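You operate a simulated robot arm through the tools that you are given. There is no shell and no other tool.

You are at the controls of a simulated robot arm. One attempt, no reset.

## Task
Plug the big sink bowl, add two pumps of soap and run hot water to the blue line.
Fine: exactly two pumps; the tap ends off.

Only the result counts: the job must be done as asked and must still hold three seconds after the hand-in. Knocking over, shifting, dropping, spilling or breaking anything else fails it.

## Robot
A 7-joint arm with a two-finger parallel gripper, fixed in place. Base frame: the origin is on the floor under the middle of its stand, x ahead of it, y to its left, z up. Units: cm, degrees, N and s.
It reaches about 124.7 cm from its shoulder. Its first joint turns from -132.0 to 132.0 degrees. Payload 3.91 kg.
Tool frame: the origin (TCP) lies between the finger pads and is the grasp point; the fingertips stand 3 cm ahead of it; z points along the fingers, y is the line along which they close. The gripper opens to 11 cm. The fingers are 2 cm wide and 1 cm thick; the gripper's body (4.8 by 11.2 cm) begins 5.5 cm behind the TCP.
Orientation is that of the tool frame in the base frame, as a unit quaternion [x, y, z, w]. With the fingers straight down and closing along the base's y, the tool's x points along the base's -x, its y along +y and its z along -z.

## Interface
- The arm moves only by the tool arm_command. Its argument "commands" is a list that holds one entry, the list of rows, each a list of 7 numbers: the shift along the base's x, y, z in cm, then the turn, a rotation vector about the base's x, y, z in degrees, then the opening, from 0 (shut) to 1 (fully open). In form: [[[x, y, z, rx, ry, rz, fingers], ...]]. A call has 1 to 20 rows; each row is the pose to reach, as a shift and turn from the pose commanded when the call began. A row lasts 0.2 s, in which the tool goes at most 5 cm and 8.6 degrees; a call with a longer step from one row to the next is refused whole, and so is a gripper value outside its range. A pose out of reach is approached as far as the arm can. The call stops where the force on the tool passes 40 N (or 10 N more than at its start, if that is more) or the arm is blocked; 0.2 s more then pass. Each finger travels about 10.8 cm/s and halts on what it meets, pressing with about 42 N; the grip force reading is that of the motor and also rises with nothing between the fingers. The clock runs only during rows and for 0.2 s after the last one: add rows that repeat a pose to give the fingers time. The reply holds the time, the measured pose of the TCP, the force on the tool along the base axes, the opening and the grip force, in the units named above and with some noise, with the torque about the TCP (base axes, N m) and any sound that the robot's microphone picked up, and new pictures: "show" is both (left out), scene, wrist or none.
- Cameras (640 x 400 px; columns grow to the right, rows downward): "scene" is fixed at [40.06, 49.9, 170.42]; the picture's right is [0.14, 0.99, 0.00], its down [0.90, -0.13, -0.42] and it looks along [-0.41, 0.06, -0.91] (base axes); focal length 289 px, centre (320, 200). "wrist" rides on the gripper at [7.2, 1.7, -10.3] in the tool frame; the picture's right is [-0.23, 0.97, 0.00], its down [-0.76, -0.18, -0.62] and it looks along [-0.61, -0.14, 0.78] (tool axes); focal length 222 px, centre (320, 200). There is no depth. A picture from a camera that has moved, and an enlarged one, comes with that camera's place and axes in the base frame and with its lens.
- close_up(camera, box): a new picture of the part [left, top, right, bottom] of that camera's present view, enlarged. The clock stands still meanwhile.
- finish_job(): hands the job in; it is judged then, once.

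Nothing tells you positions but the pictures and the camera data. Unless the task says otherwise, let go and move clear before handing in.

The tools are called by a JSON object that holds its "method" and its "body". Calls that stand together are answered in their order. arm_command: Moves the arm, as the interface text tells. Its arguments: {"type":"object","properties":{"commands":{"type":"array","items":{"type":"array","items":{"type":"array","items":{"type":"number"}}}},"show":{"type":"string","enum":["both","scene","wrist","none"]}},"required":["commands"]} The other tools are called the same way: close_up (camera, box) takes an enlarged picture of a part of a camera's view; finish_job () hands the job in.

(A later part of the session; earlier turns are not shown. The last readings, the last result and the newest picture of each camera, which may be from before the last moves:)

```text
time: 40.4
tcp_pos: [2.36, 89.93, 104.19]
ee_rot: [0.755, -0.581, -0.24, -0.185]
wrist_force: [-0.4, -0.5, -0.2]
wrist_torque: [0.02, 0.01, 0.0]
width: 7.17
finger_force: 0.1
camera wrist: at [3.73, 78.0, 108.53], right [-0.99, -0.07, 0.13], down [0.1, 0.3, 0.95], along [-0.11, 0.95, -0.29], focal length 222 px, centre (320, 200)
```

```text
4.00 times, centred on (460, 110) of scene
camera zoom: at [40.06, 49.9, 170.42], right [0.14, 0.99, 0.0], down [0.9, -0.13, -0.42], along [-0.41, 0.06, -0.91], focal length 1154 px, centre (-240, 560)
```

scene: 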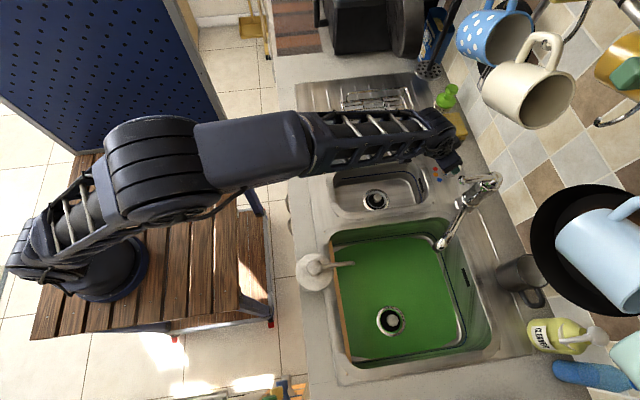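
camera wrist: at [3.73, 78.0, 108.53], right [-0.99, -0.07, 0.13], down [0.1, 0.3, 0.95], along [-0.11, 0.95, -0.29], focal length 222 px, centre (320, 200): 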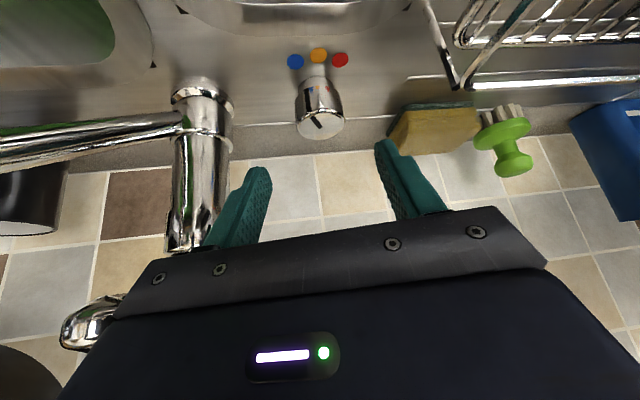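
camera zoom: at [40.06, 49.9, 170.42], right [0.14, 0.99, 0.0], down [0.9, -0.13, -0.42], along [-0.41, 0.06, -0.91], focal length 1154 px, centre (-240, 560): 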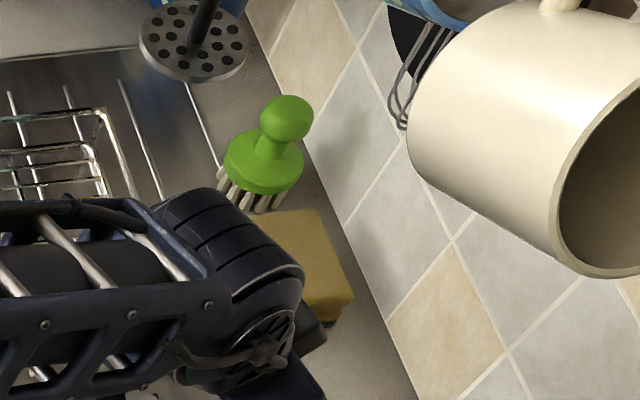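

The knob's wide upper part is about 4.8 cm across at z 94–95.6. I'll advance along the finger axis to straddle it.

{"method": "arm_command", "body": {"commands": [[[-0.65, 2.2, -3.2, 0, 0, 0, 0.65], [-1.25, 4.4, -6.3, 0, 0, 0, 0.65], [-1.7, 5.9, -8.4, 0, 0, 0, 0.65], [-1.86, 6.42, -9.2, 0, 0, 0, 0.65], [-1.86, 6.42, -9.2, 0, 0, 0, 0.65]]], "show": "both"}}

{"method": "close_up", "body": {"camera": "wrist", "box": [200, 90, 440, 240]}}

{"method": "close_up", "body": {"camera": "scene", "box": [400, 120, 528, 200]}}

```text
time: 41.6
tcp_pos: [0.35, 96.35, 95.12]
ee_rot: [0.756, -0.58, -0.24, -0.185]
wrist_force: [-0.2, -0.3, -1.0]
wrist_torque: [0.02, 0.02, -0.03]
width: 7.17
finger_force: 0.0
camera wrist: at [1.81, 84.41, 99.38], right [-0.99, -0.07, 0.13], down [0.1, 0.3, 0.95], along [-0.11, 0.95, -0.29], focal length 222 px, centre (320, 200)
```

scene: 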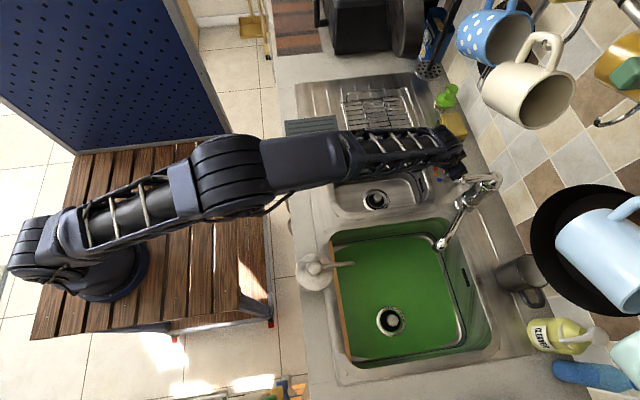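
wrist: 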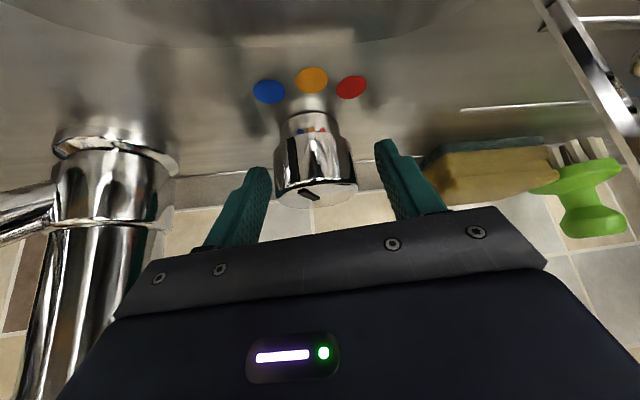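

```text
2.67 times, centred on (320, 165) of wrist
camera zoom: at [1.81, 84.41, 99.38], right [-0.99, -0.07, 0.13], down [0.1, 0.3, 0.95], along [-0.11, 0.95, -0.29], focal length 592 px, centre (320, 293)
```

zoom: 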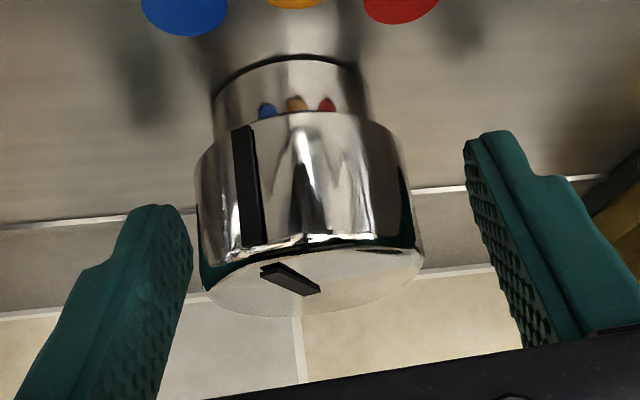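

```text
5.00 times, centred on (464, 160) of scene
camera zoom: at [40.06, 49.9, 170.42], right [0.14, 0.99, 0.0], down [0.9, -0.13, -0.42], along [-0.41, 0.06, -0.91], focal length 1443 px, centre (-400, 400)
```

zoom: 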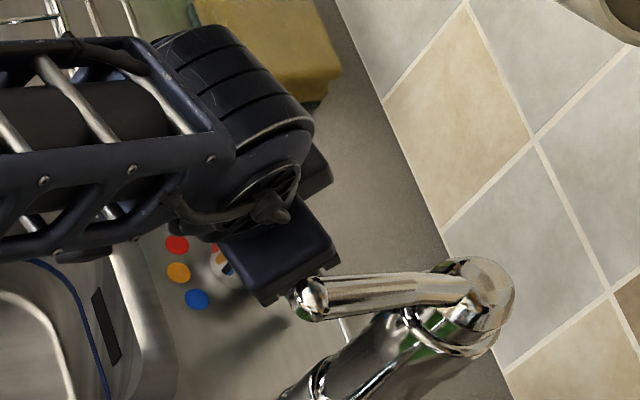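

The fingers straddle the knob. I'll centre by 2 mm, close on it and confirm the width before turning.

{"method": "arm_command", "body": {"commands": [[[0.2, 0, -0.3, 0, 0, 0, 0.55], [0.2, 0, -0.3, 0, 0, 0, 0.4], [0.2, 0, -0.3, 0, 0, 0, 0.3], [0.2, 0, -0.3, 0, 0, 0, 0.3], [0.2, 0, -0.3, 0, 0, 0, 0.3]]], "show": "wrist"}}

{"method": "close_up", "body": {"camera": "wrist", "box": [200, 90, 440, 240]}}

```text
time: 42.8
tcp_pos: [0.57, 96.18, 94.73]
ee_rot: [0.755, -0.581, -0.24, -0.186]
wrist_force: [0.1, 0.9, 0.6]
wrist_torque: [-0.4, -0.11, -0.01]
width: 4.72
finger_force: 45.3
camera wrist: at [2.01, 84.42, 99.08], right [-0.99, -0.07, 0.13], down [0.1, 0.3, 0.95], along [-0.11, 0.95, -0.29], focal length 222 px, centre (320, 200)
```

wrist: 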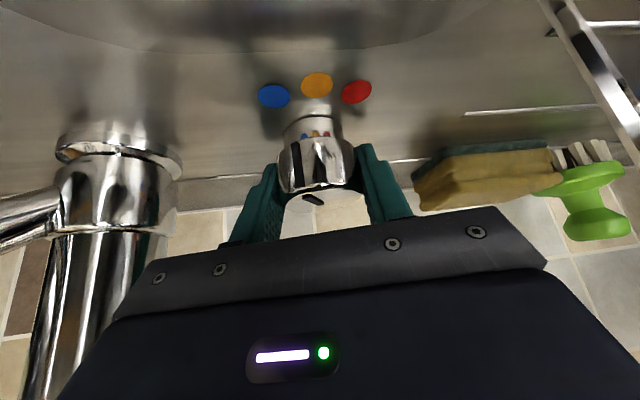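

```text
2.67 times, centred on (320, 165) of wrist
camera zoom: at [2.01, 84.42, 99.08], right [-0.99, -0.07, 0.13], down [0.1, 0.3, 0.95], along [-0.11, 0.95, -0.29], focal length 592 px, centre (320, 293)
```

zoom: 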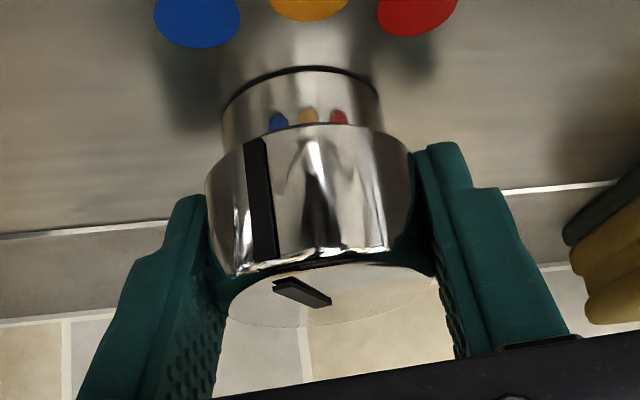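

I have a firm grip at 4.72 cm. First stroke: turn 35° clockwise about the vertical.

{"method": "arm_command", "body": {"commands": [[[0, 0, 0, 0, 0, -7, 0.3], [0, 0, 0, 0, 0, -14, 0.3], [0, 0, 0, 0, 0, -21, 0.3], [0, 0, 0, 0, 0, -28, 0.3], [0, 0, 0, 0, 0, -35, 0.3], [0, 0, 0, 0, 0, -35, 0.3]]], "show": "both"}}

{"method": "close_up", "body": {"camera": "wrist", "box": [200, 90, 440, 240]}}

{"method": "close_up", "body": {"camera": "scene", "box": [380, 110, 508, 190]}}

```text
time: 44.2
tcp_pos: [0.39, 96.2, 94.8]
ee_rot: [-0.546, 0.781, 0.174, 0.249]
wrist_force: [-14.6, 10.8, 3.6]
wrist_torque: [0.6, -0.38, 0.08]
width: 4.71
finger_force: 45.6
camera wrist: at [-5.22, 85.77, 99.08], right [-0.85, 0.51, 0.13], down [0.26, 0.18, 0.95], along [0.46, 0.84, -0.29], focal length 222 px, centre (320, 200)
```

scene: 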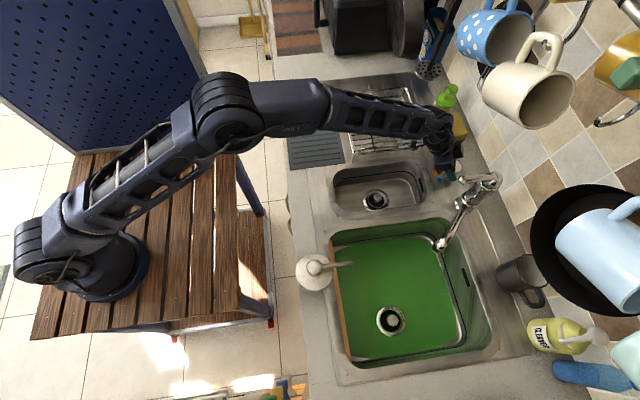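
wrist: 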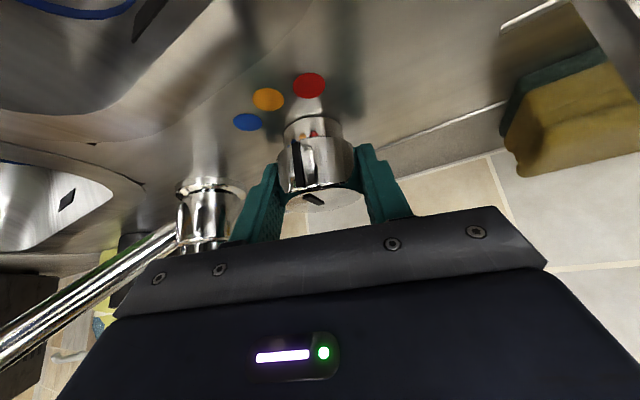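

```text
2.67 times, centred on (320, 165) of wrist
camera zoom: at [-5.22, 85.77, 99.08], right [-0.85, 0.51, 0.13], down [0.26, 0.18, 0.95], along [0.46, 0.84, -0.29], focal length 592 px, centre (320, 293)
```

zoom: 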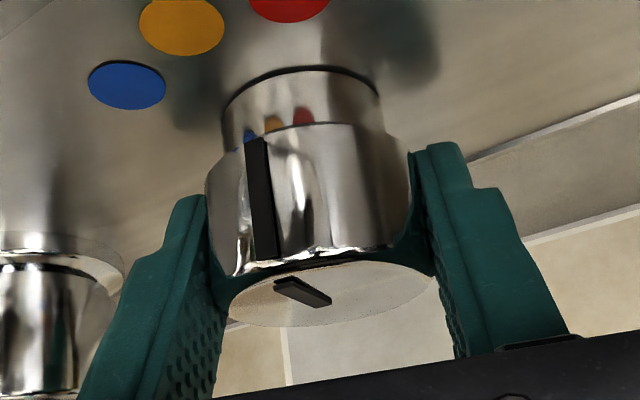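

```text
5.00 times, centred on (444, 150) of scene
camera zoom: at [40.06, 49.9, 170.42], right [0.14, 0.99, 0.0], down [0.9, -0.13, -0.42], along [-0.41, 0.06, -0.91], focal length 1443 px, centre (-300, 450)
```

zoom: 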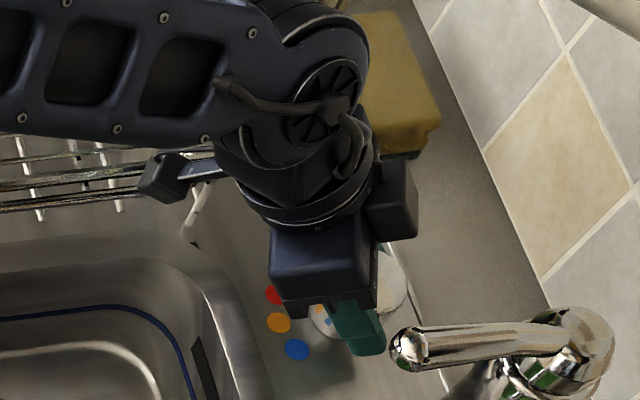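

The knob turned with the hand and now points about at orange. I'll release, swing back 35° with the fingers open, and re-grip.

{"method": "arm_command", "body": {"commands": [[[0.1, -0.05, 0, 0, 0, 0, 0.5], [0.1, 0, 0, 0, 0, 0, 0.65], [0.1, 0, 0, 0, 0, 0, 0.65], [0.15, 0, 0, 0, 0, 8, 0.65], [0.15, 0, 0, 0, 0, 16, 0.65], [0.15, 0, 0, 0, 0, 24, 0.65], [0.15, 0, 0, 0, 0, 32, 0.65], [0.15, 0, 0, 0, 0, 36, 0.65], [0.15, 0, 0, 0, 0, 36, 0.65]]], "show": "both"}}

{"method": "close_up", "body": {"camera": "wrist", "box": [200, 90, 440, 240]}}

```text
time: 46.2
tcp_pos: [0.84, 96.11, 94.65]
ee_rot: [0.761, -0.573, -0.242, -0.183]
wrist_force: [0.3, -0.1, 0.3]
wrist_torque: [0.01, 0.02, 0.01]
width: 7.14
finger_force: 0.0
camera wrist: at [2.44, 84.41, 98.99], right [-0.99, -0.09, 0.13], down [0.1, 0.3, 0.95], along [-0.12, 0.95, -0.29], focal length 222 px, centre (320, 200)
```

scene: 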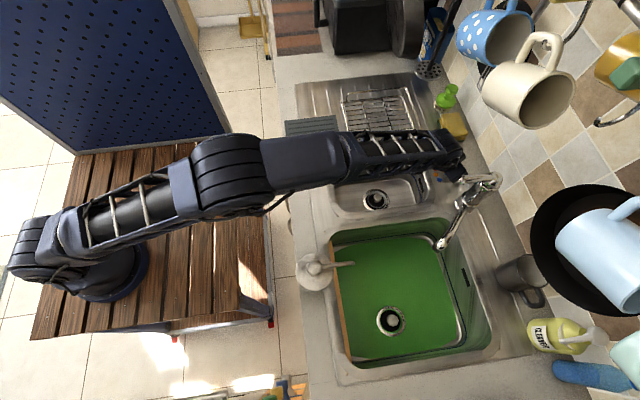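
wrist: 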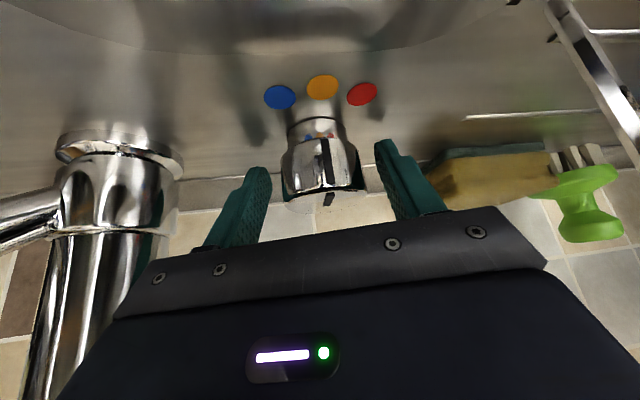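

```text
2.67 times, centred on (320, 165) of wrist
camera zoom: at [2.44, 84.41, 98.99], right [-0.99, -0.09, 0.13], down [0.1, 0.3, 0.95], along [-0.12, 0.95, -0.29], focal length 592 px, centre (320, 293)
```

zoom: 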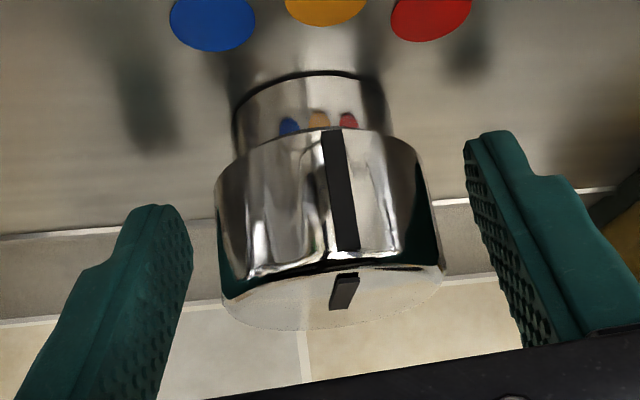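

The pointer is now about at orange. I'll grip again and make the second 35° stroke.

{"method": "arm_command", "body": {"commands": [[[-0.2, 0.1, 0, 0, 0, 0, 0.5], [-0.2, 0.1, 0, 0, 0, 0, 0.3], [-0.2, 0.1, 0, 0, 0, 0, 0.3], [-0.2, 0.1, 0, 0, 0, 0, 0.3], [-0.2, 0.1, 0, 0, 0, -7, 0.3], [-0.2, 0.1, 0, 0, 0, -14, 0.3], [-0.2, 0.1, 0, 0, 0, -21, 0.3], [-0.2, 0.1, 0, 0, 0, -28, 0.3], [-0.2, 0.1, 0, 0, 0, -34, 0.3], [-0.2, 0.1, 0, 0, 0, -34, 0.3]]], "show": "both"}}

{"method": "close_up", "body": {"camera": "wrist", "box": [200, 60, 440, 210]}}

```text
time: 48.4
tcp_pos: [0.38, 96.25, 94.64]
ee_rot: [-0.559, 0.772, 0.177, 0.246]
wrist_force: [-7.0, 0.2, -0.4]
wrist_torque: [0.37, -0.01, 1.1]
width: 4.71
finger_force: 44.7
camera wrist: at [-4.83, 85.63, 99.0], right [-0.87, 0.48, 0.13], down [0.25, 0.19, 0.95], along [0.43, 0.86, -0.29], focal length 222 px, centre (320, 200)
```

scene: 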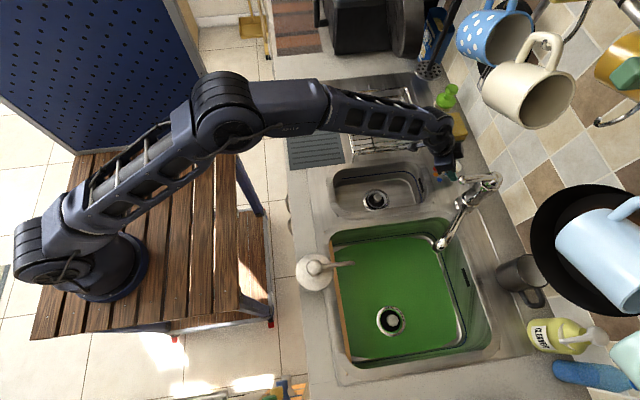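
wrist: 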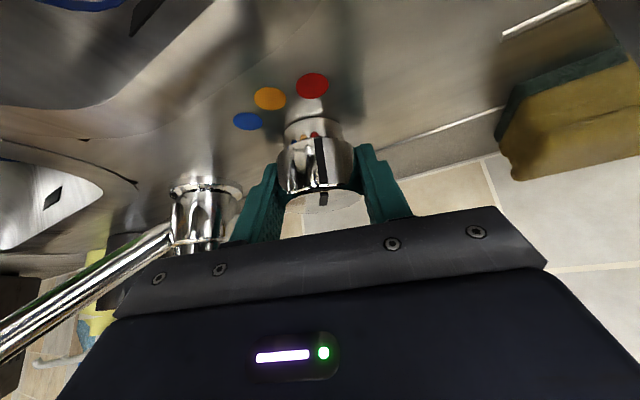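

```text
2.67 times, centred on (320, 135) of wrist
camera zoom: at [-4.83, 85.63, 99.0], right [-0.87, 0.48, 0.13], down [0.25, 0.19, 0.95], along [0.43, 0.86, -0.29], focal length 592 px, centre (320, 373)
```

zoom: 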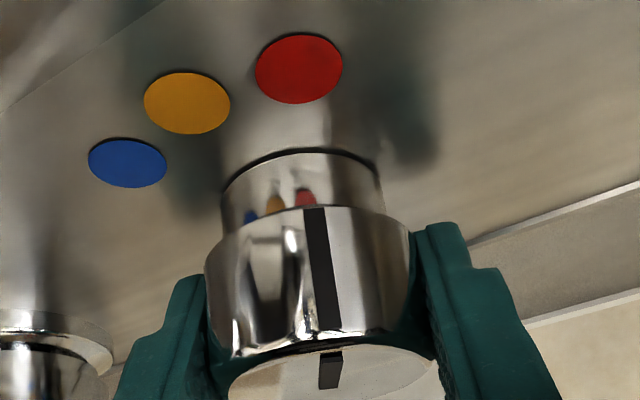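

The twist torque rose to 1.1 N·m, so the knob is likely at its hot stop, with the pointer lined up with red. I'll release, back off and verify.

{"method": "arm_command", "body": {"commands": [[[0.1, -0.05, 0, 0, 0, 1, 0.5], [0.1, -0.05, 0, 0, 0, 1, 0.65], [0.1, -0.05, 0, 0, 0, 1, 0.65], [-0.7, -2.4, 3.5, 0, 0, 1, 0.65], [-1.5, -4.8, 7, 0, 0, 1, 0.65], [-2.2, -7, 10.5, 0, 0, 6, 0.65], [-2.2, -9, 13, 0, 0, 12, 0.65], [-2.2, -9, 13, 0, 0, 18, 0.65], [-2.2, -9, 13, 0, 0, 18, 0.65]]], "show": "both"}}

{"method": "close_up", "body": {"camera": "wrist", "box": [220, 50, 420, 175]}}

{"method": "close_up", "body": {"camera": "scene", "box": [400, 130, 528, 210]}}

```text
time: 50.4
tcp_pos: [-1.64, 87.18, 107.66]
ee_rot: [-0.673, 0.674, 0.214, 0.216]
wrist_force: [-0.4, 0.6, -0.4]
wrist_torque: [0.02, 0.02, 0.0]
width: 7.14
finger_force: 0.1
camera wrist: at [-3.36, 75.51, 112.0], right [-0.97, 0.19, 0.13], down [0.18, 0.26, 0.95], along [0.14, 0.95, -0.29], focal length 222 px, centre (320, 200)
```

scene: 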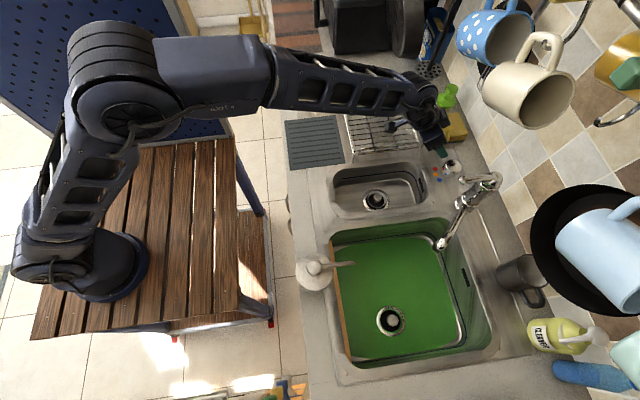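
wrist: 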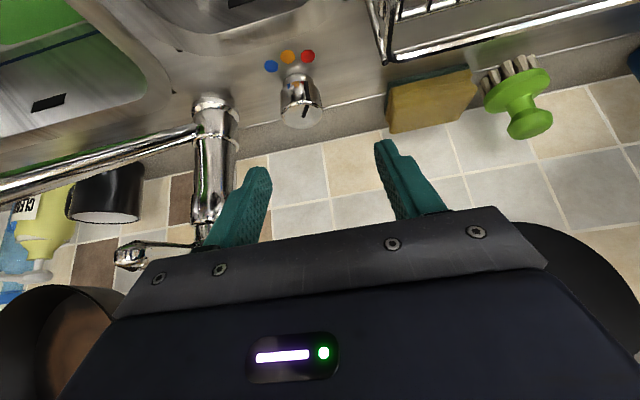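

```text
3.20 times, centred on (320, 112) of wrist
camera zoom: at [-3.36, 75.51, 112.0], right [-0.97, 0.19, 0.13], down [0.18, 0.26, 0.95], along [0.14, 0.95, -0.29], focal length 711 px, centre (320, 480)
```

zoom: 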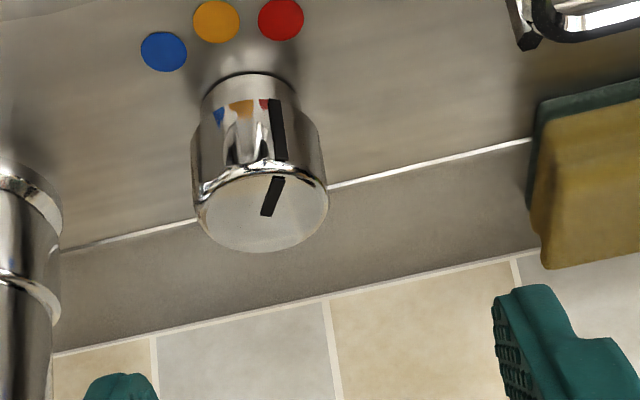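

```text
5.00 times, centred on (464, 170) of scene
camera zoom: at [40.06, 49.9, 170.42], right [0.14, 0.99, 0.0], down [0.9, -0.13, -0.42], along [-0.41, 0.06, -0.91], focal length 1443 px, centre (-400, 350)
```

zoom: 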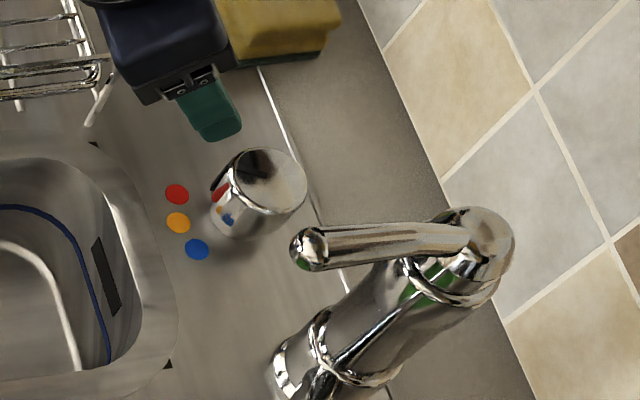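

The pointer moved from blue to red and the last few degrees slipped against an end stop, so it's fully hot. Now I'll study the lever.

{"method": "close_up", "body": {"camera": "wrist", "box": [90, 80, 290, 205]}}

{"method": "close_up", "body": {"camera": "wrist", "box": [90, 190, 250, 290]}}

{"method": "close_up", "body": {"camera": "scene", "box": [430, 160, 526, 220]}}

```text
3.20 times, centred on (190, 142) of wrist
camera zoom: at [-3.36, 75.51, 112.0], right [-0.97, 0.19, 0.13], down [0.18, 0.26, 0.95], along [0.14, 0.95, -0.29], focal length 711 px, centre (736, 384)
```

zoom: 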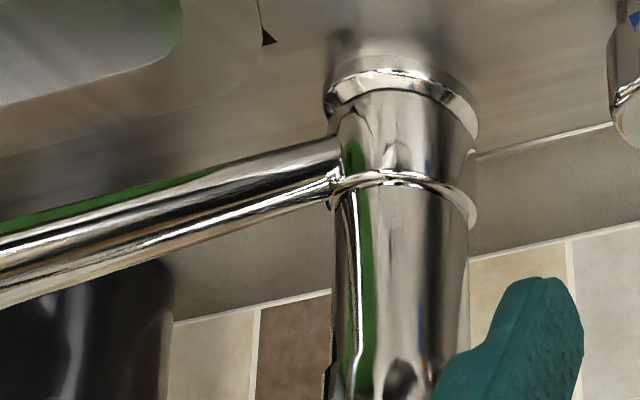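

```text
4.00 times, centred on (170, 240) of wrist
camera zoom: at [-3.36, 75.51, 112.0], right [-0.97, 0.19, 0.13], down [0.18, 0.26, 0.95], along [0.14, 0.95, -0.29], focal length 888 px, centre (920, 40)
```

zoom: 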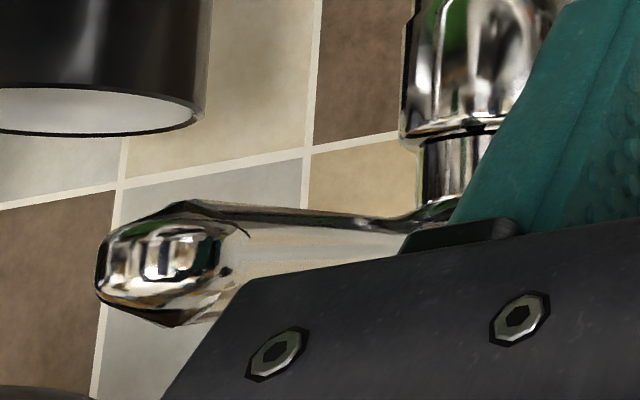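

```text
6.67 times, centred on (478, 190) of scene
camera zoom: at [40.06, 49.9, 170.42], right [0.14, 0.99, 0.0], down [0.9, -0.13, -0.42], along [-0.41, 0.06, -0.91], focal length 1924 px, centre (-733, 267)
```

zoom: 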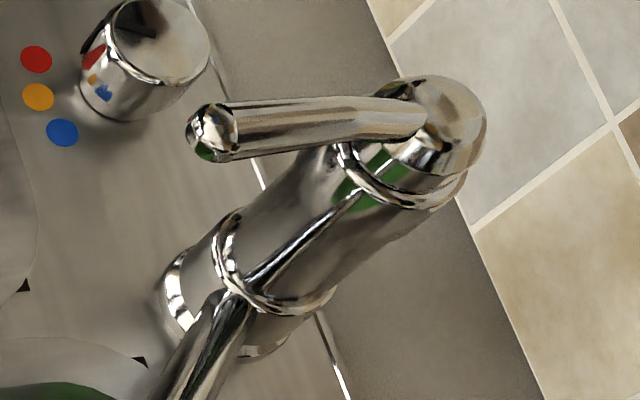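

The lever points toward −y from the dome, tip near (12, 88.7, 109.3) and about 2 cm thick. I'll move up and over to a stand-off in front of it with the fingers closing along x.

{"method": "arm_command", "body": {"commands": [[[0, -1.5, 4.5, 0, 0, 0, 0.55], [0, -2.4, 9, 0, 0, 0, 0.55], [4.5, -2.4, 9.85, 0, 0, 0, 0.55], [9, -2.4, 9.85, 0, 0, 0, 0.55], [13.6, -2.4, 9.85, 0, 0, 0, 0.55], [13.6, -2.4, 9.85, 0, 0, 0, 0.55]]], "show": "both"}}

{"method": "close_up", "body": {"camera": "wrist", "box": [220, 60, 420, 185]}}

{"method": "close_up", "body": {"camera": "scene", "box": [400, 130, 528, 210]}}

```text
time: 51.8
tcp_pos: [11.94, 84.87, 117.63]
ee_rot: [-0.673, 0.674, 0.214, 0.215]
wrist_force: [0.0, 0.0, 1.2]
wrist_torque: [0.02, -0.01, -0.02]
width: 6.07
finger_force: 0.0
camera wrist: at [10.3, 73.13, 121.87], right [-0.97, 0.19, 0.13], down [0.18, 0.26, 0.95], along [0.14, 0.95, -0.29], focal length 222 px, centre (320, 200)
```

scene: 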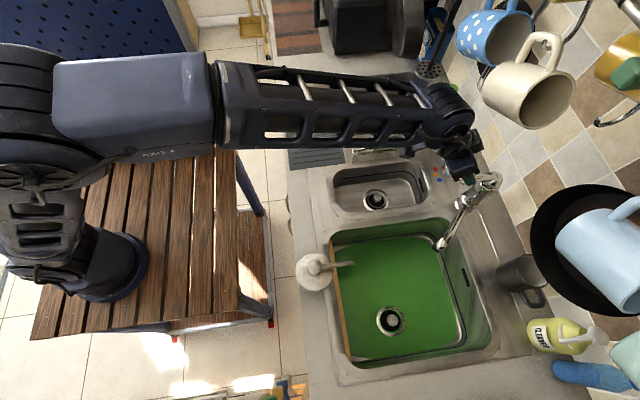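
wrist: 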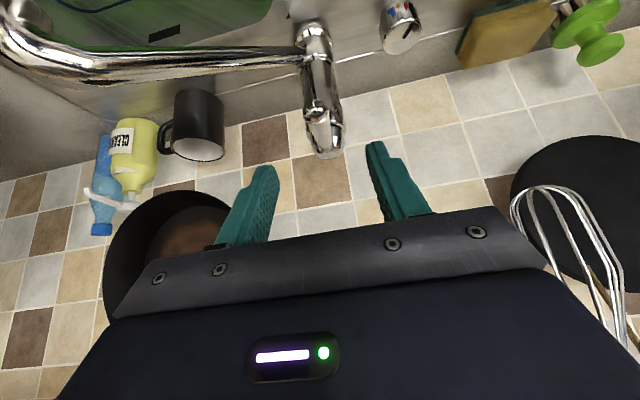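

```text
3.20 times, centred on (320, 122) of wrist
camera zoom: at [10.3, 73.13, 121.87], right [-0.97, 0.19, 0.13], down [0.18, 0.26, 0.95], along [0.14, 0.95, -0.29], focal length 711 px, centre (320, 448)
```

zoom: 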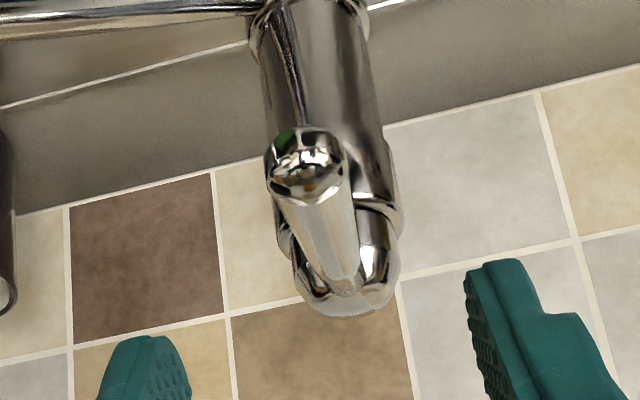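

```text
5.00 times, centred on (464, 170) of scene
camera zoom: at [40.06, 49.9, 170.42], right [0.14, 0.99, 0.0], down [0.9, -0.13, -0.42], along [-0.41, 0.06, -0.91], focal length 1443 px, centre (-400, 350)
```

zoom: 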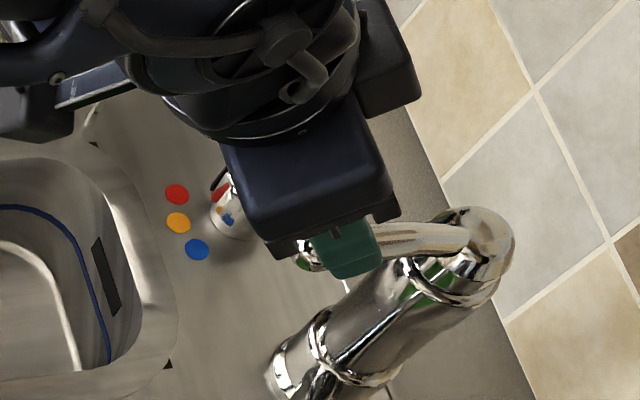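

The lever lies between the finger planes. I'll advance along the finger axis to straddle it near its end.

{"method": "arm_command", "body": {"commands": [[[0, 2.3, -3.3, 0, 0, 0, 0.55], [0, 4.2, -6.1, 0, 0, 0, 0.55], [0, 5.7, -8.2, 0, 0, 0, 0.55], [0, 5.7, -8.2, 0, 0, 0, 0.55]]], "show": "both"}}

{"method": "close_up", "body": {"camera": "wrist", "box": [220, 90, 420, 215]}}

{"method": "close_up", "body": {"camera": "scene", "box": [420, 140, 516, 200]}}

```text
time: 52.8
tcp_pos: [11.93, 90.64, 109.43]
ee_rot: [-0.673, 0.674, 0.214, 0.215]
wrist_force: [0.0, 0.2, 1.0]
wrist_torque: [0.0, 0.01, 0.01]
width: 6.02
finger_force: 0.0
camera wrist: at [10.25, 78.84, 113.71], right [-0.97, 0.19, 0.13], down [0.18, 0.26, 0.95], along [0.14, 0.95, -0.29], focal length 222 px, centre (320, 200)
```

scene: 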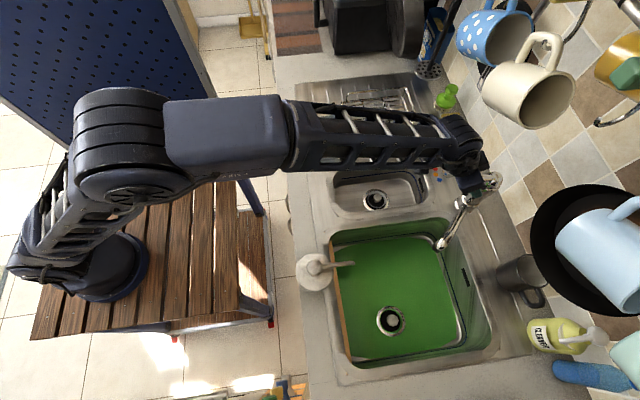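
wrist: 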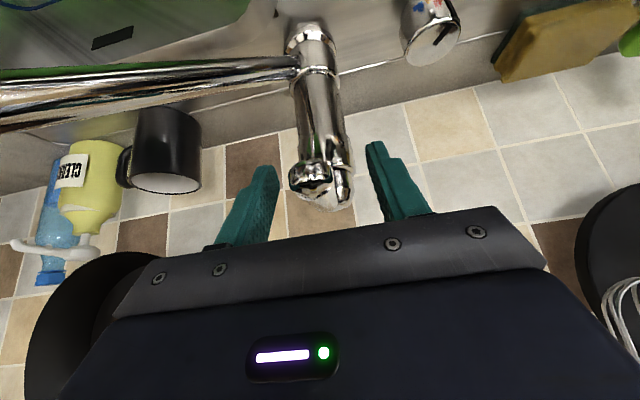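

```text
3.20 times, centred on (320, 152) of wrist
camera zoom: at [10.25, 78.84, 113.71], right [-0.97, 0.19, 0.13], down [0.18, 0.26, 0.95], along [0.14, 0.95, -0.29], focal length 711 px, centre (320, 352)
```

zoom: 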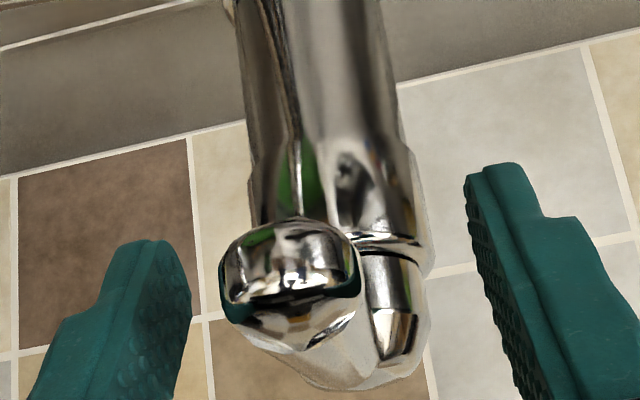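

```text
6.67 times, centred on (468, 170) of scene
camera zoom: at [40.06, 49.9, 170.42], right [0.14, 0.99, 0.0], down [0.9, -0.13, -0.42], along [-0.41, 0.06, -0.91], focal length 1924 px, centre (-667, 400)
```

zoom: 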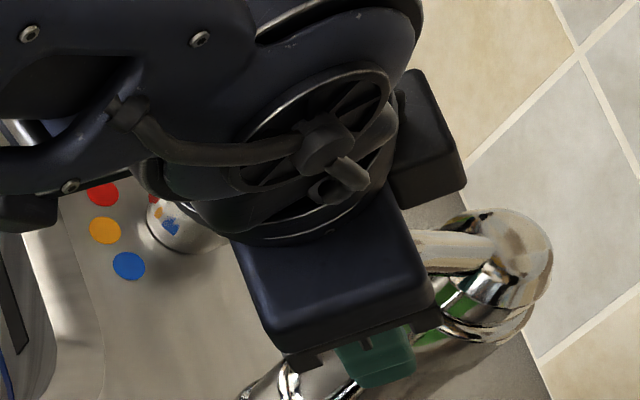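

The lever is centred between the pads, so I'll pinch it.

{"method": "arm_command", "body": {"commands": [[[0, 0, -0.1, 0, 0, 0, 0.3], [0, 0, -0.1, 0, 0, 0, 0.1], [0, 0, -0.1, 0, 0, 0, 0.1], [0, 0, -0.1, 0, 0, 0, 0.1]]], "show": "wrist"}}

{"method": "close_up", "body": {"camera": "wrist", "box": [220, 90, 420, 215]}}

```text
time: 53.8
tcp_pos: [11.92, 90.6, 109.25]
ee_rot: [-0.673, 0.675, 0.214, 0.215]
wrist_force: [2.9, 1.7, 0.2]
wrist_torque: [0.05, -0.01, 0.2]
width: 2.08
finger_force: 45.5
camera wrist: at [10.31, 78.83, 113.59], right [-0.97, 0.19, 0.13], down [0.18, 0.26, 0.95], along [0.14, 0.95, -0.29], focal length 222 px, centre (320, 200)
```

wrist: 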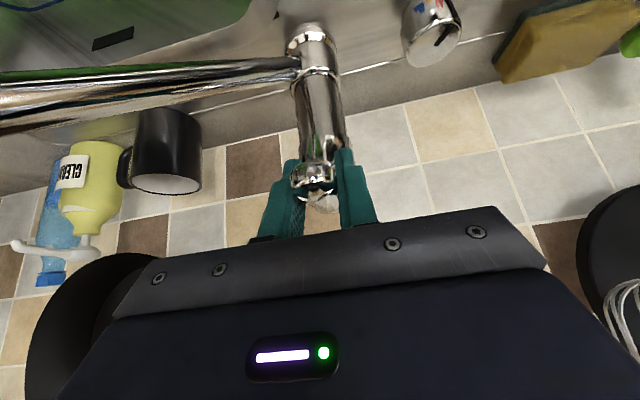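

```text
3.20 times, centred on (320, 152) of wrist
camera zoom: at [10.31, 78.83, 113.59], right [-0.97, 0.19, 0.13], down [0.18, 0.26, 0.95], along [0.14, 0.95, -0.29], focal length 711 px, centre (320, 352)
```

zoom: 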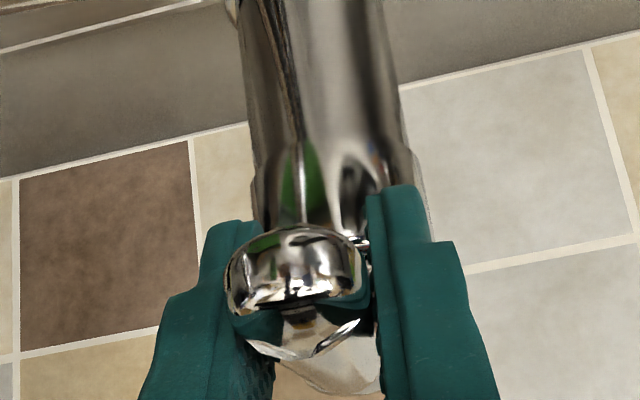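

The lever is pinched at 2.08 cm. I'll try a small lift, watching force and water.

{"method": "arm_command", "body": {"commands": [[[0, 0, 0.3, 0, 0, 0, 0.1], [0, 0, 0.6, 0, 0, 0, 0.1], [0, 0, 0.9, 0, 0, 0, 0.1]]], "show": "both"}}

{"method": "close_up", "body": {"camera": "scene", "box": [380, 180, 508, 260]}}

```text
time: 54.6
tcp_pos: [12.03, 90.71, 110.05]
ee_rot: [-0.673, 0.675, 0.212, 0.215]
wrist_force: [5.3, 10.6, -19.9]
wrist_torque: [-1.17, -0.01, 0.19]
width: 2.06
finger_force: 44.7
camera wrist: at [10.31, 78.93, 114.33], right [-0.97, 0.19, 0.13], down [0.18, 0.26, 0.95], along [0.15, 0.95, -0.29], focal length 222 px, centre (320, 200)
```

scene: 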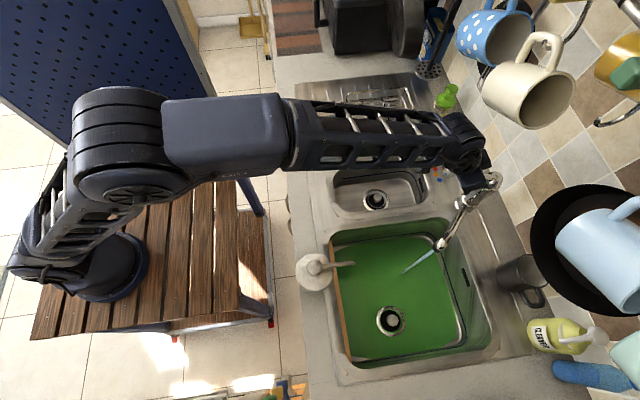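
wrist: 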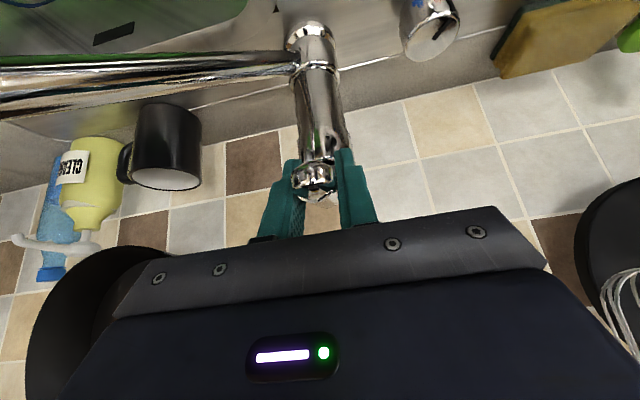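

```text
5.00 times, centred on (444, 220) of scene
camera zoom: at [40.06, 49.9, 170.42], right [0.14, 0.99, 0.0], down [0.9, -0.13, -0.42], along [-0.41, 0.06, -0.91], focal length 1443 px, centre (-300, 100)
```

zoom: 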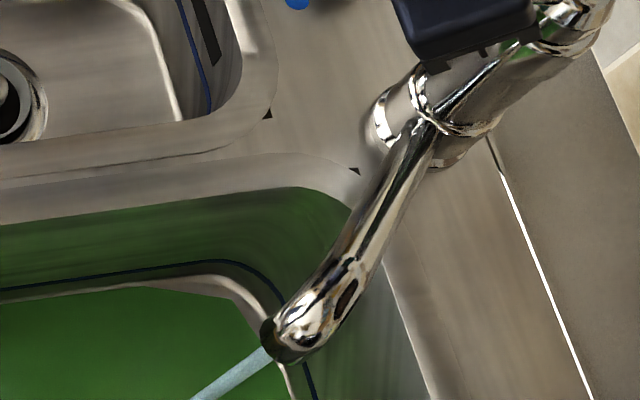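

Water is flowing into the big bowl, so lifting opens it. I'll hold the lever here and watch the fill rate.

{"method": "arm_command", "body": {"commands": [[[0, 0, 0, 0, 0, 0, 0.1], [0, 0, 0, 0, 0, 0, 0.1], [0, 0, 0, 0, 0, 0, 0.1], [0, 0, 0, 0, 0, 0, 0.1], [0, 0, 0, 0, 0, 0, 0.1], [0, 0, 0, 0, 0, 0, 0.1], [0, 0, 0, 0, 0, 0, 0.1], [0, 0, 0, 0, 0, 0, 0.1], [0, 0, 0, 0, 0, 0, 0.1], [0, 0, 0, 0, 0, 0, 0.1]]], "show": "scene"}}

{"method": "close_up", "body": {"camera": "scene", "box": [310, 210, 518, 340]}}

```text
time: 56.8
tcp_pos: [11.82, 90.74, 110.19]
ee_rot: [-0.673, 0.675, 0.213, 0.214]
wrist_force: [7.7, 9.4, -17.4]
wrist_torque: [-1.1, 0.02, 0.2]
width: 2.06
finger_force: 45.1
```

scene: 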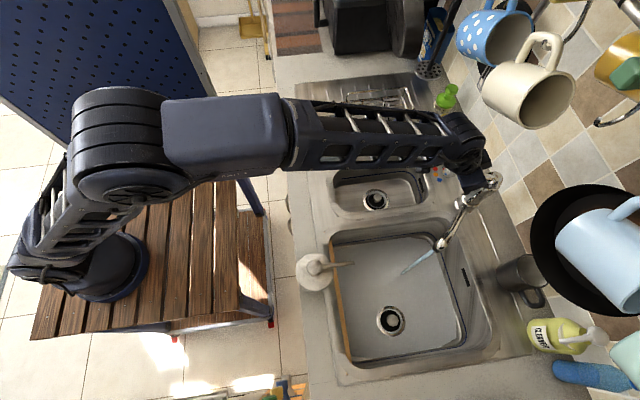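

```text
3.08 times, centred on (414, 275) of scene
camera zoom: at [40.06, 49.9, 170.42], right [0.14, 0.99, 0.0], down [0.9, -0.13, -0.42], along [-0.41, 0.06, -0.91], focal length 888 px, centre (31, -31)
```

zoom: 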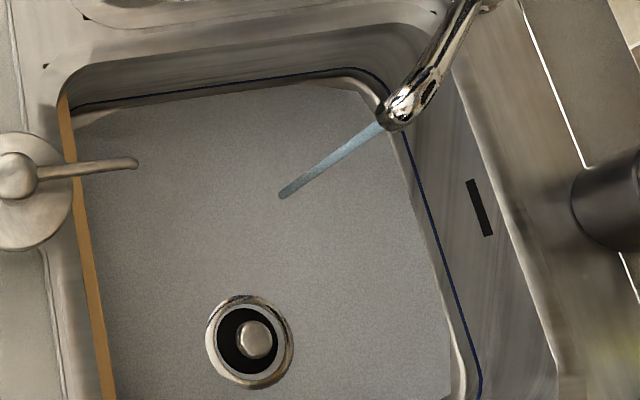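

The soap is diluting and water is covering the floor. I'll keep holding for 4 s to measure the rise.

{"method": "arm_command", "body": {"commands": [[[0, 0, 0, 0, 0, 0, 0.1], [0, 0, 0, 0, 0, 0, 0.1], [0, 0, 0, 0, 0, 0, 0.1], [0, 0, 0, 0, 0, 0, 0.1], [0, 0, 0, 0, 0, 0, 0.1], [0, 0, 0, 0, 0, 0, 0.1], [0, 0, 0, 0, 0, 0, 0.1], [0, 0, 0, 0, 0, 0, 0.1], [0, 0, 0, 0, 0, 0, 0.1], [0, 0, 0, 0, 0, 0, 0.1], [0, 0, 0, 0, 0, 0, 0.1], [0, 0, 0, 0, 0, 0, 0.1], [0, 0, 0, 0, 0, 0, 0.1], [0, 0, 0, 0, 0, 0, 0.1], [0, 0, 0, 0, 0, 0, 0.1], [0, 0, 0, 0, 0, 0, 0.1], [0, 0, 0, 0, 0, 0, 0.1], [0, 0, 0, 0, 0, 0, 0.1], [0, 0, 0, 0, 0, 0, 0.1], [0, 0, 0, 0, 0, 0, 0.1]]], "show": "scene"}}

{"method": "close_up", "body": {"camera": "scene", "box": [310, 210, 518, 340]}}

{"method": "close_up", "body": {"camera": "scene", "box": [420, 240, 516, 300]}}

```text
time: 61.0
tcp_pos: [12.04, 90.76, 110.17]
ee_rot: [-0.673, 0.674, 0.213, 0.215]
wrist_force: [9.6, 13.2, -11.7]
wrist_torque: [-0.41, 0.03, 0.19]
width: 2.09
finger_force: 45.2
```

scene: 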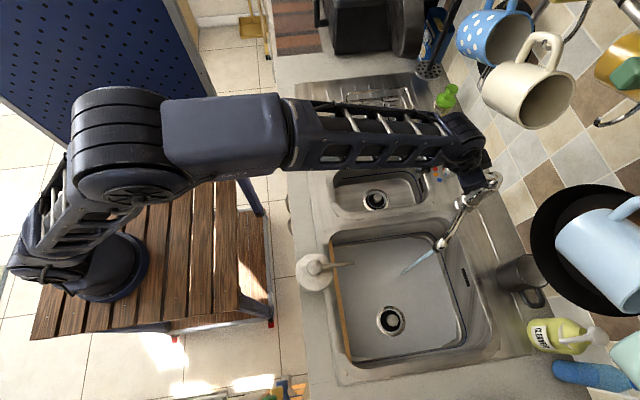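

```text
3.08 times, centred on (414, 275) of scene
camera zoom: at [40.06, 49.9, 170.42], right [0.14, 0.99, 0.0], down [0.9, -0.13, -0.42], along [-0.41, 0.06, -0.91], focal length 888 px, centre (31, -31)
```

zoom: 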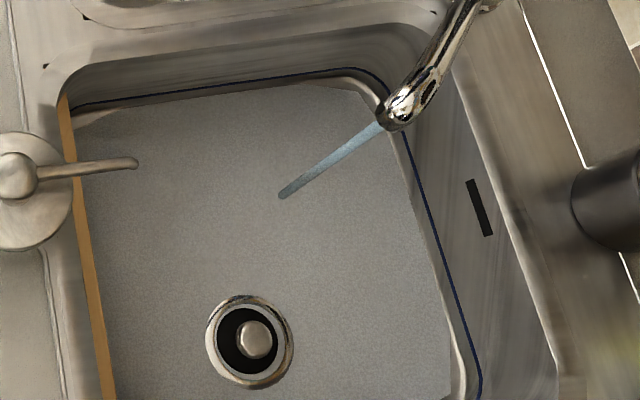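

```text
6.67 times, centred on (468, 270) of scene
camera zoom: at [40.06, 49.9, 170.42], right [0.14, 0.99, 0.0], down [0.9, -0.13, -0.42], along [-0.41, 0.06, -0.91], focal length 1924 px, centre (-667, -267)
```

zoom: 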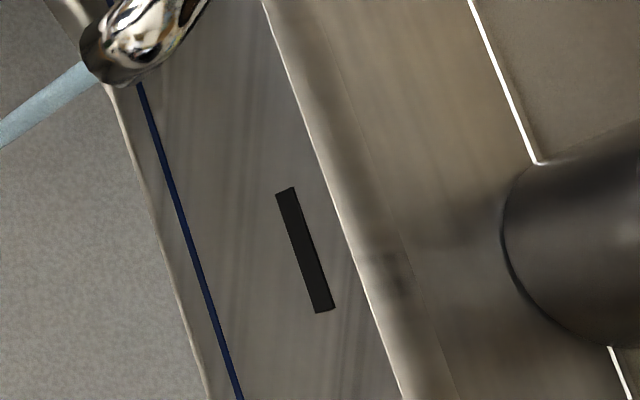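

The surface hasn't visibly risen yet. The blue line seems only about 3 cm above the floor, so I'll hold longer and compare.

{"method": "arm_command", "body": {"commands": [[[0, 0, 0, 0, 0, 0, 0.1], [0, 0, 0, 0, 0, 0, 0.1], [0, 0, 0, 0, 0, 0, 0.1], [0, 0, 0, 0, 0, 0, 0.1], [0, 0, 0, 0, 0, 0, 0.1], [0, 0, 0, 0, 0, 0, 0.1], [0, 0, 0, 0, 0, 0, 0.1], [0, 0, 0, 0, 0, 0, 0.1], [0, 0, 0, 0, 0, 0, 0.1], [0, 0, 0, 0, 0, 0, 0.1], [0, 0, 0, 0, 0, 0, 0.1], [0, 0, 0, 0, 0, 0, 0.1], [0, 0, 0, 0, 0, 0, 0.1], [0, 0, 0, 0, 0, 0, 0.1], [0, 0, 0, 0, 0, 0, 0.1], [0, 0, 0, 0, 0, 0, 0.1], [0, 0, 0, 0, 0, 0, 0.1], [0, 0, 0, 0, 0, 0, 0.1], [0, 0, 0, 0, 0, 0, 0.1], [0, 0, 0, 0, 0, 0, 0.1]]], "show": "scene"}}

{"method": "close_up", "body": {"camera": "scene", "box": [310, 210, 518, 340]}}

{"method": "close_up", "body": {"camera": "scene", "box": [420, 240, 516, 300]}}

{"method": "close_up", "body": {"camera": "scene", "box": [358, 295, 422, 335]}}

```text
time: 65.2
tcp_pos: [11.98, 90.78, 110.12]
ee_rot: [-0.673, 0.675, 0.213, 0.215]
wrist_force: [8.9, 17.2, -5.9]
wrist_torque: [0.03, 0.06, 0.16]
width: 2.05
finger_force: 44.3
```

scene: 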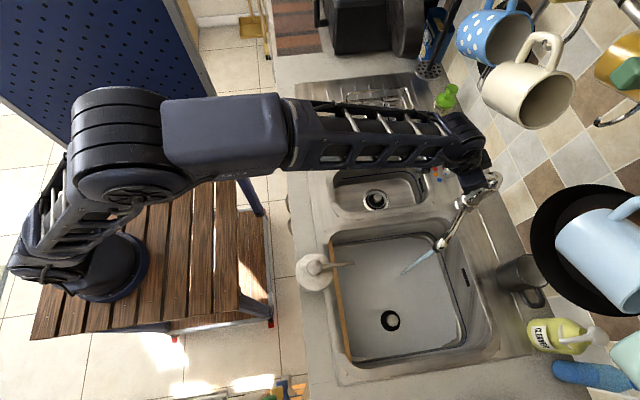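

```text
3.08 times, centred on (414, 275) of scene
camera zoom: at [40.06, 49.9, 170.42], right [0.14, 0.99, 0.0], down [0.9, -0.13, -0.42], along [-0.41, 0.06, -0.91], focal length 888 px, centre (31, -31)
```

zoom: 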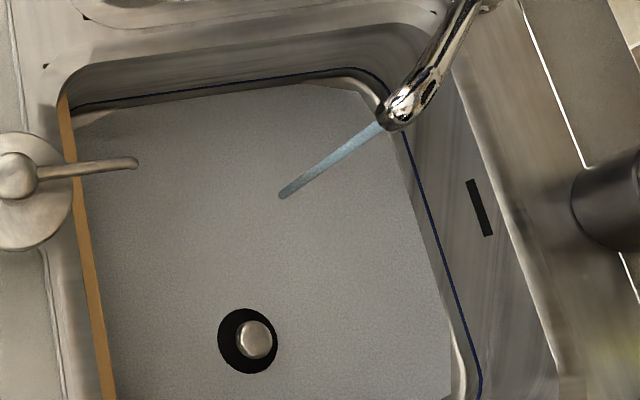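

```text
6.67 times, centred on (468, 270) of scene
camera zoom: at [40.06, 49.9, 170.42], right [0.14, 0.99, 0.0], down [0.9, -0.13, -0.42], along [-0.41, 0.06, -0.91], focal length 1924 px, centre (-667, -267)
```

zoom: 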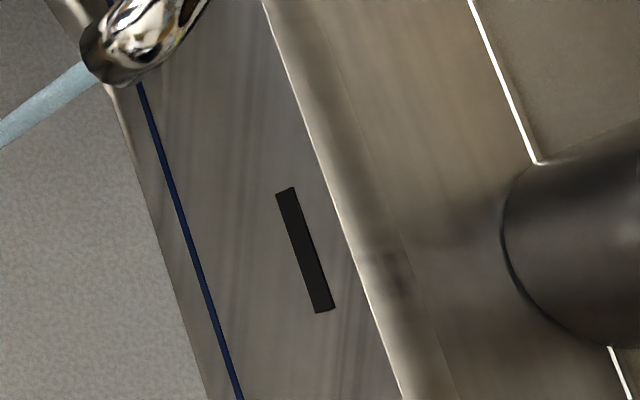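

```text
10.00 times, centred on (390, 315) of scene
camera zoom: at [40.06, 49.9, 170.42], right [0.14, 0.99, 0.0], down [0.9, -0.13, -0.42], along [-0.41, 0.06, -0.91], focal length 2886 px, centre (-380, -950)
```

zoom: 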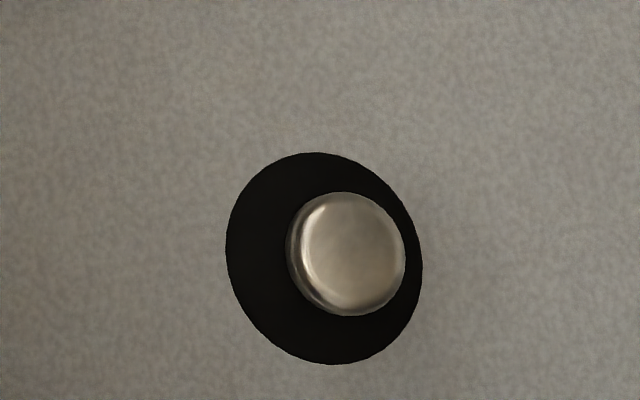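

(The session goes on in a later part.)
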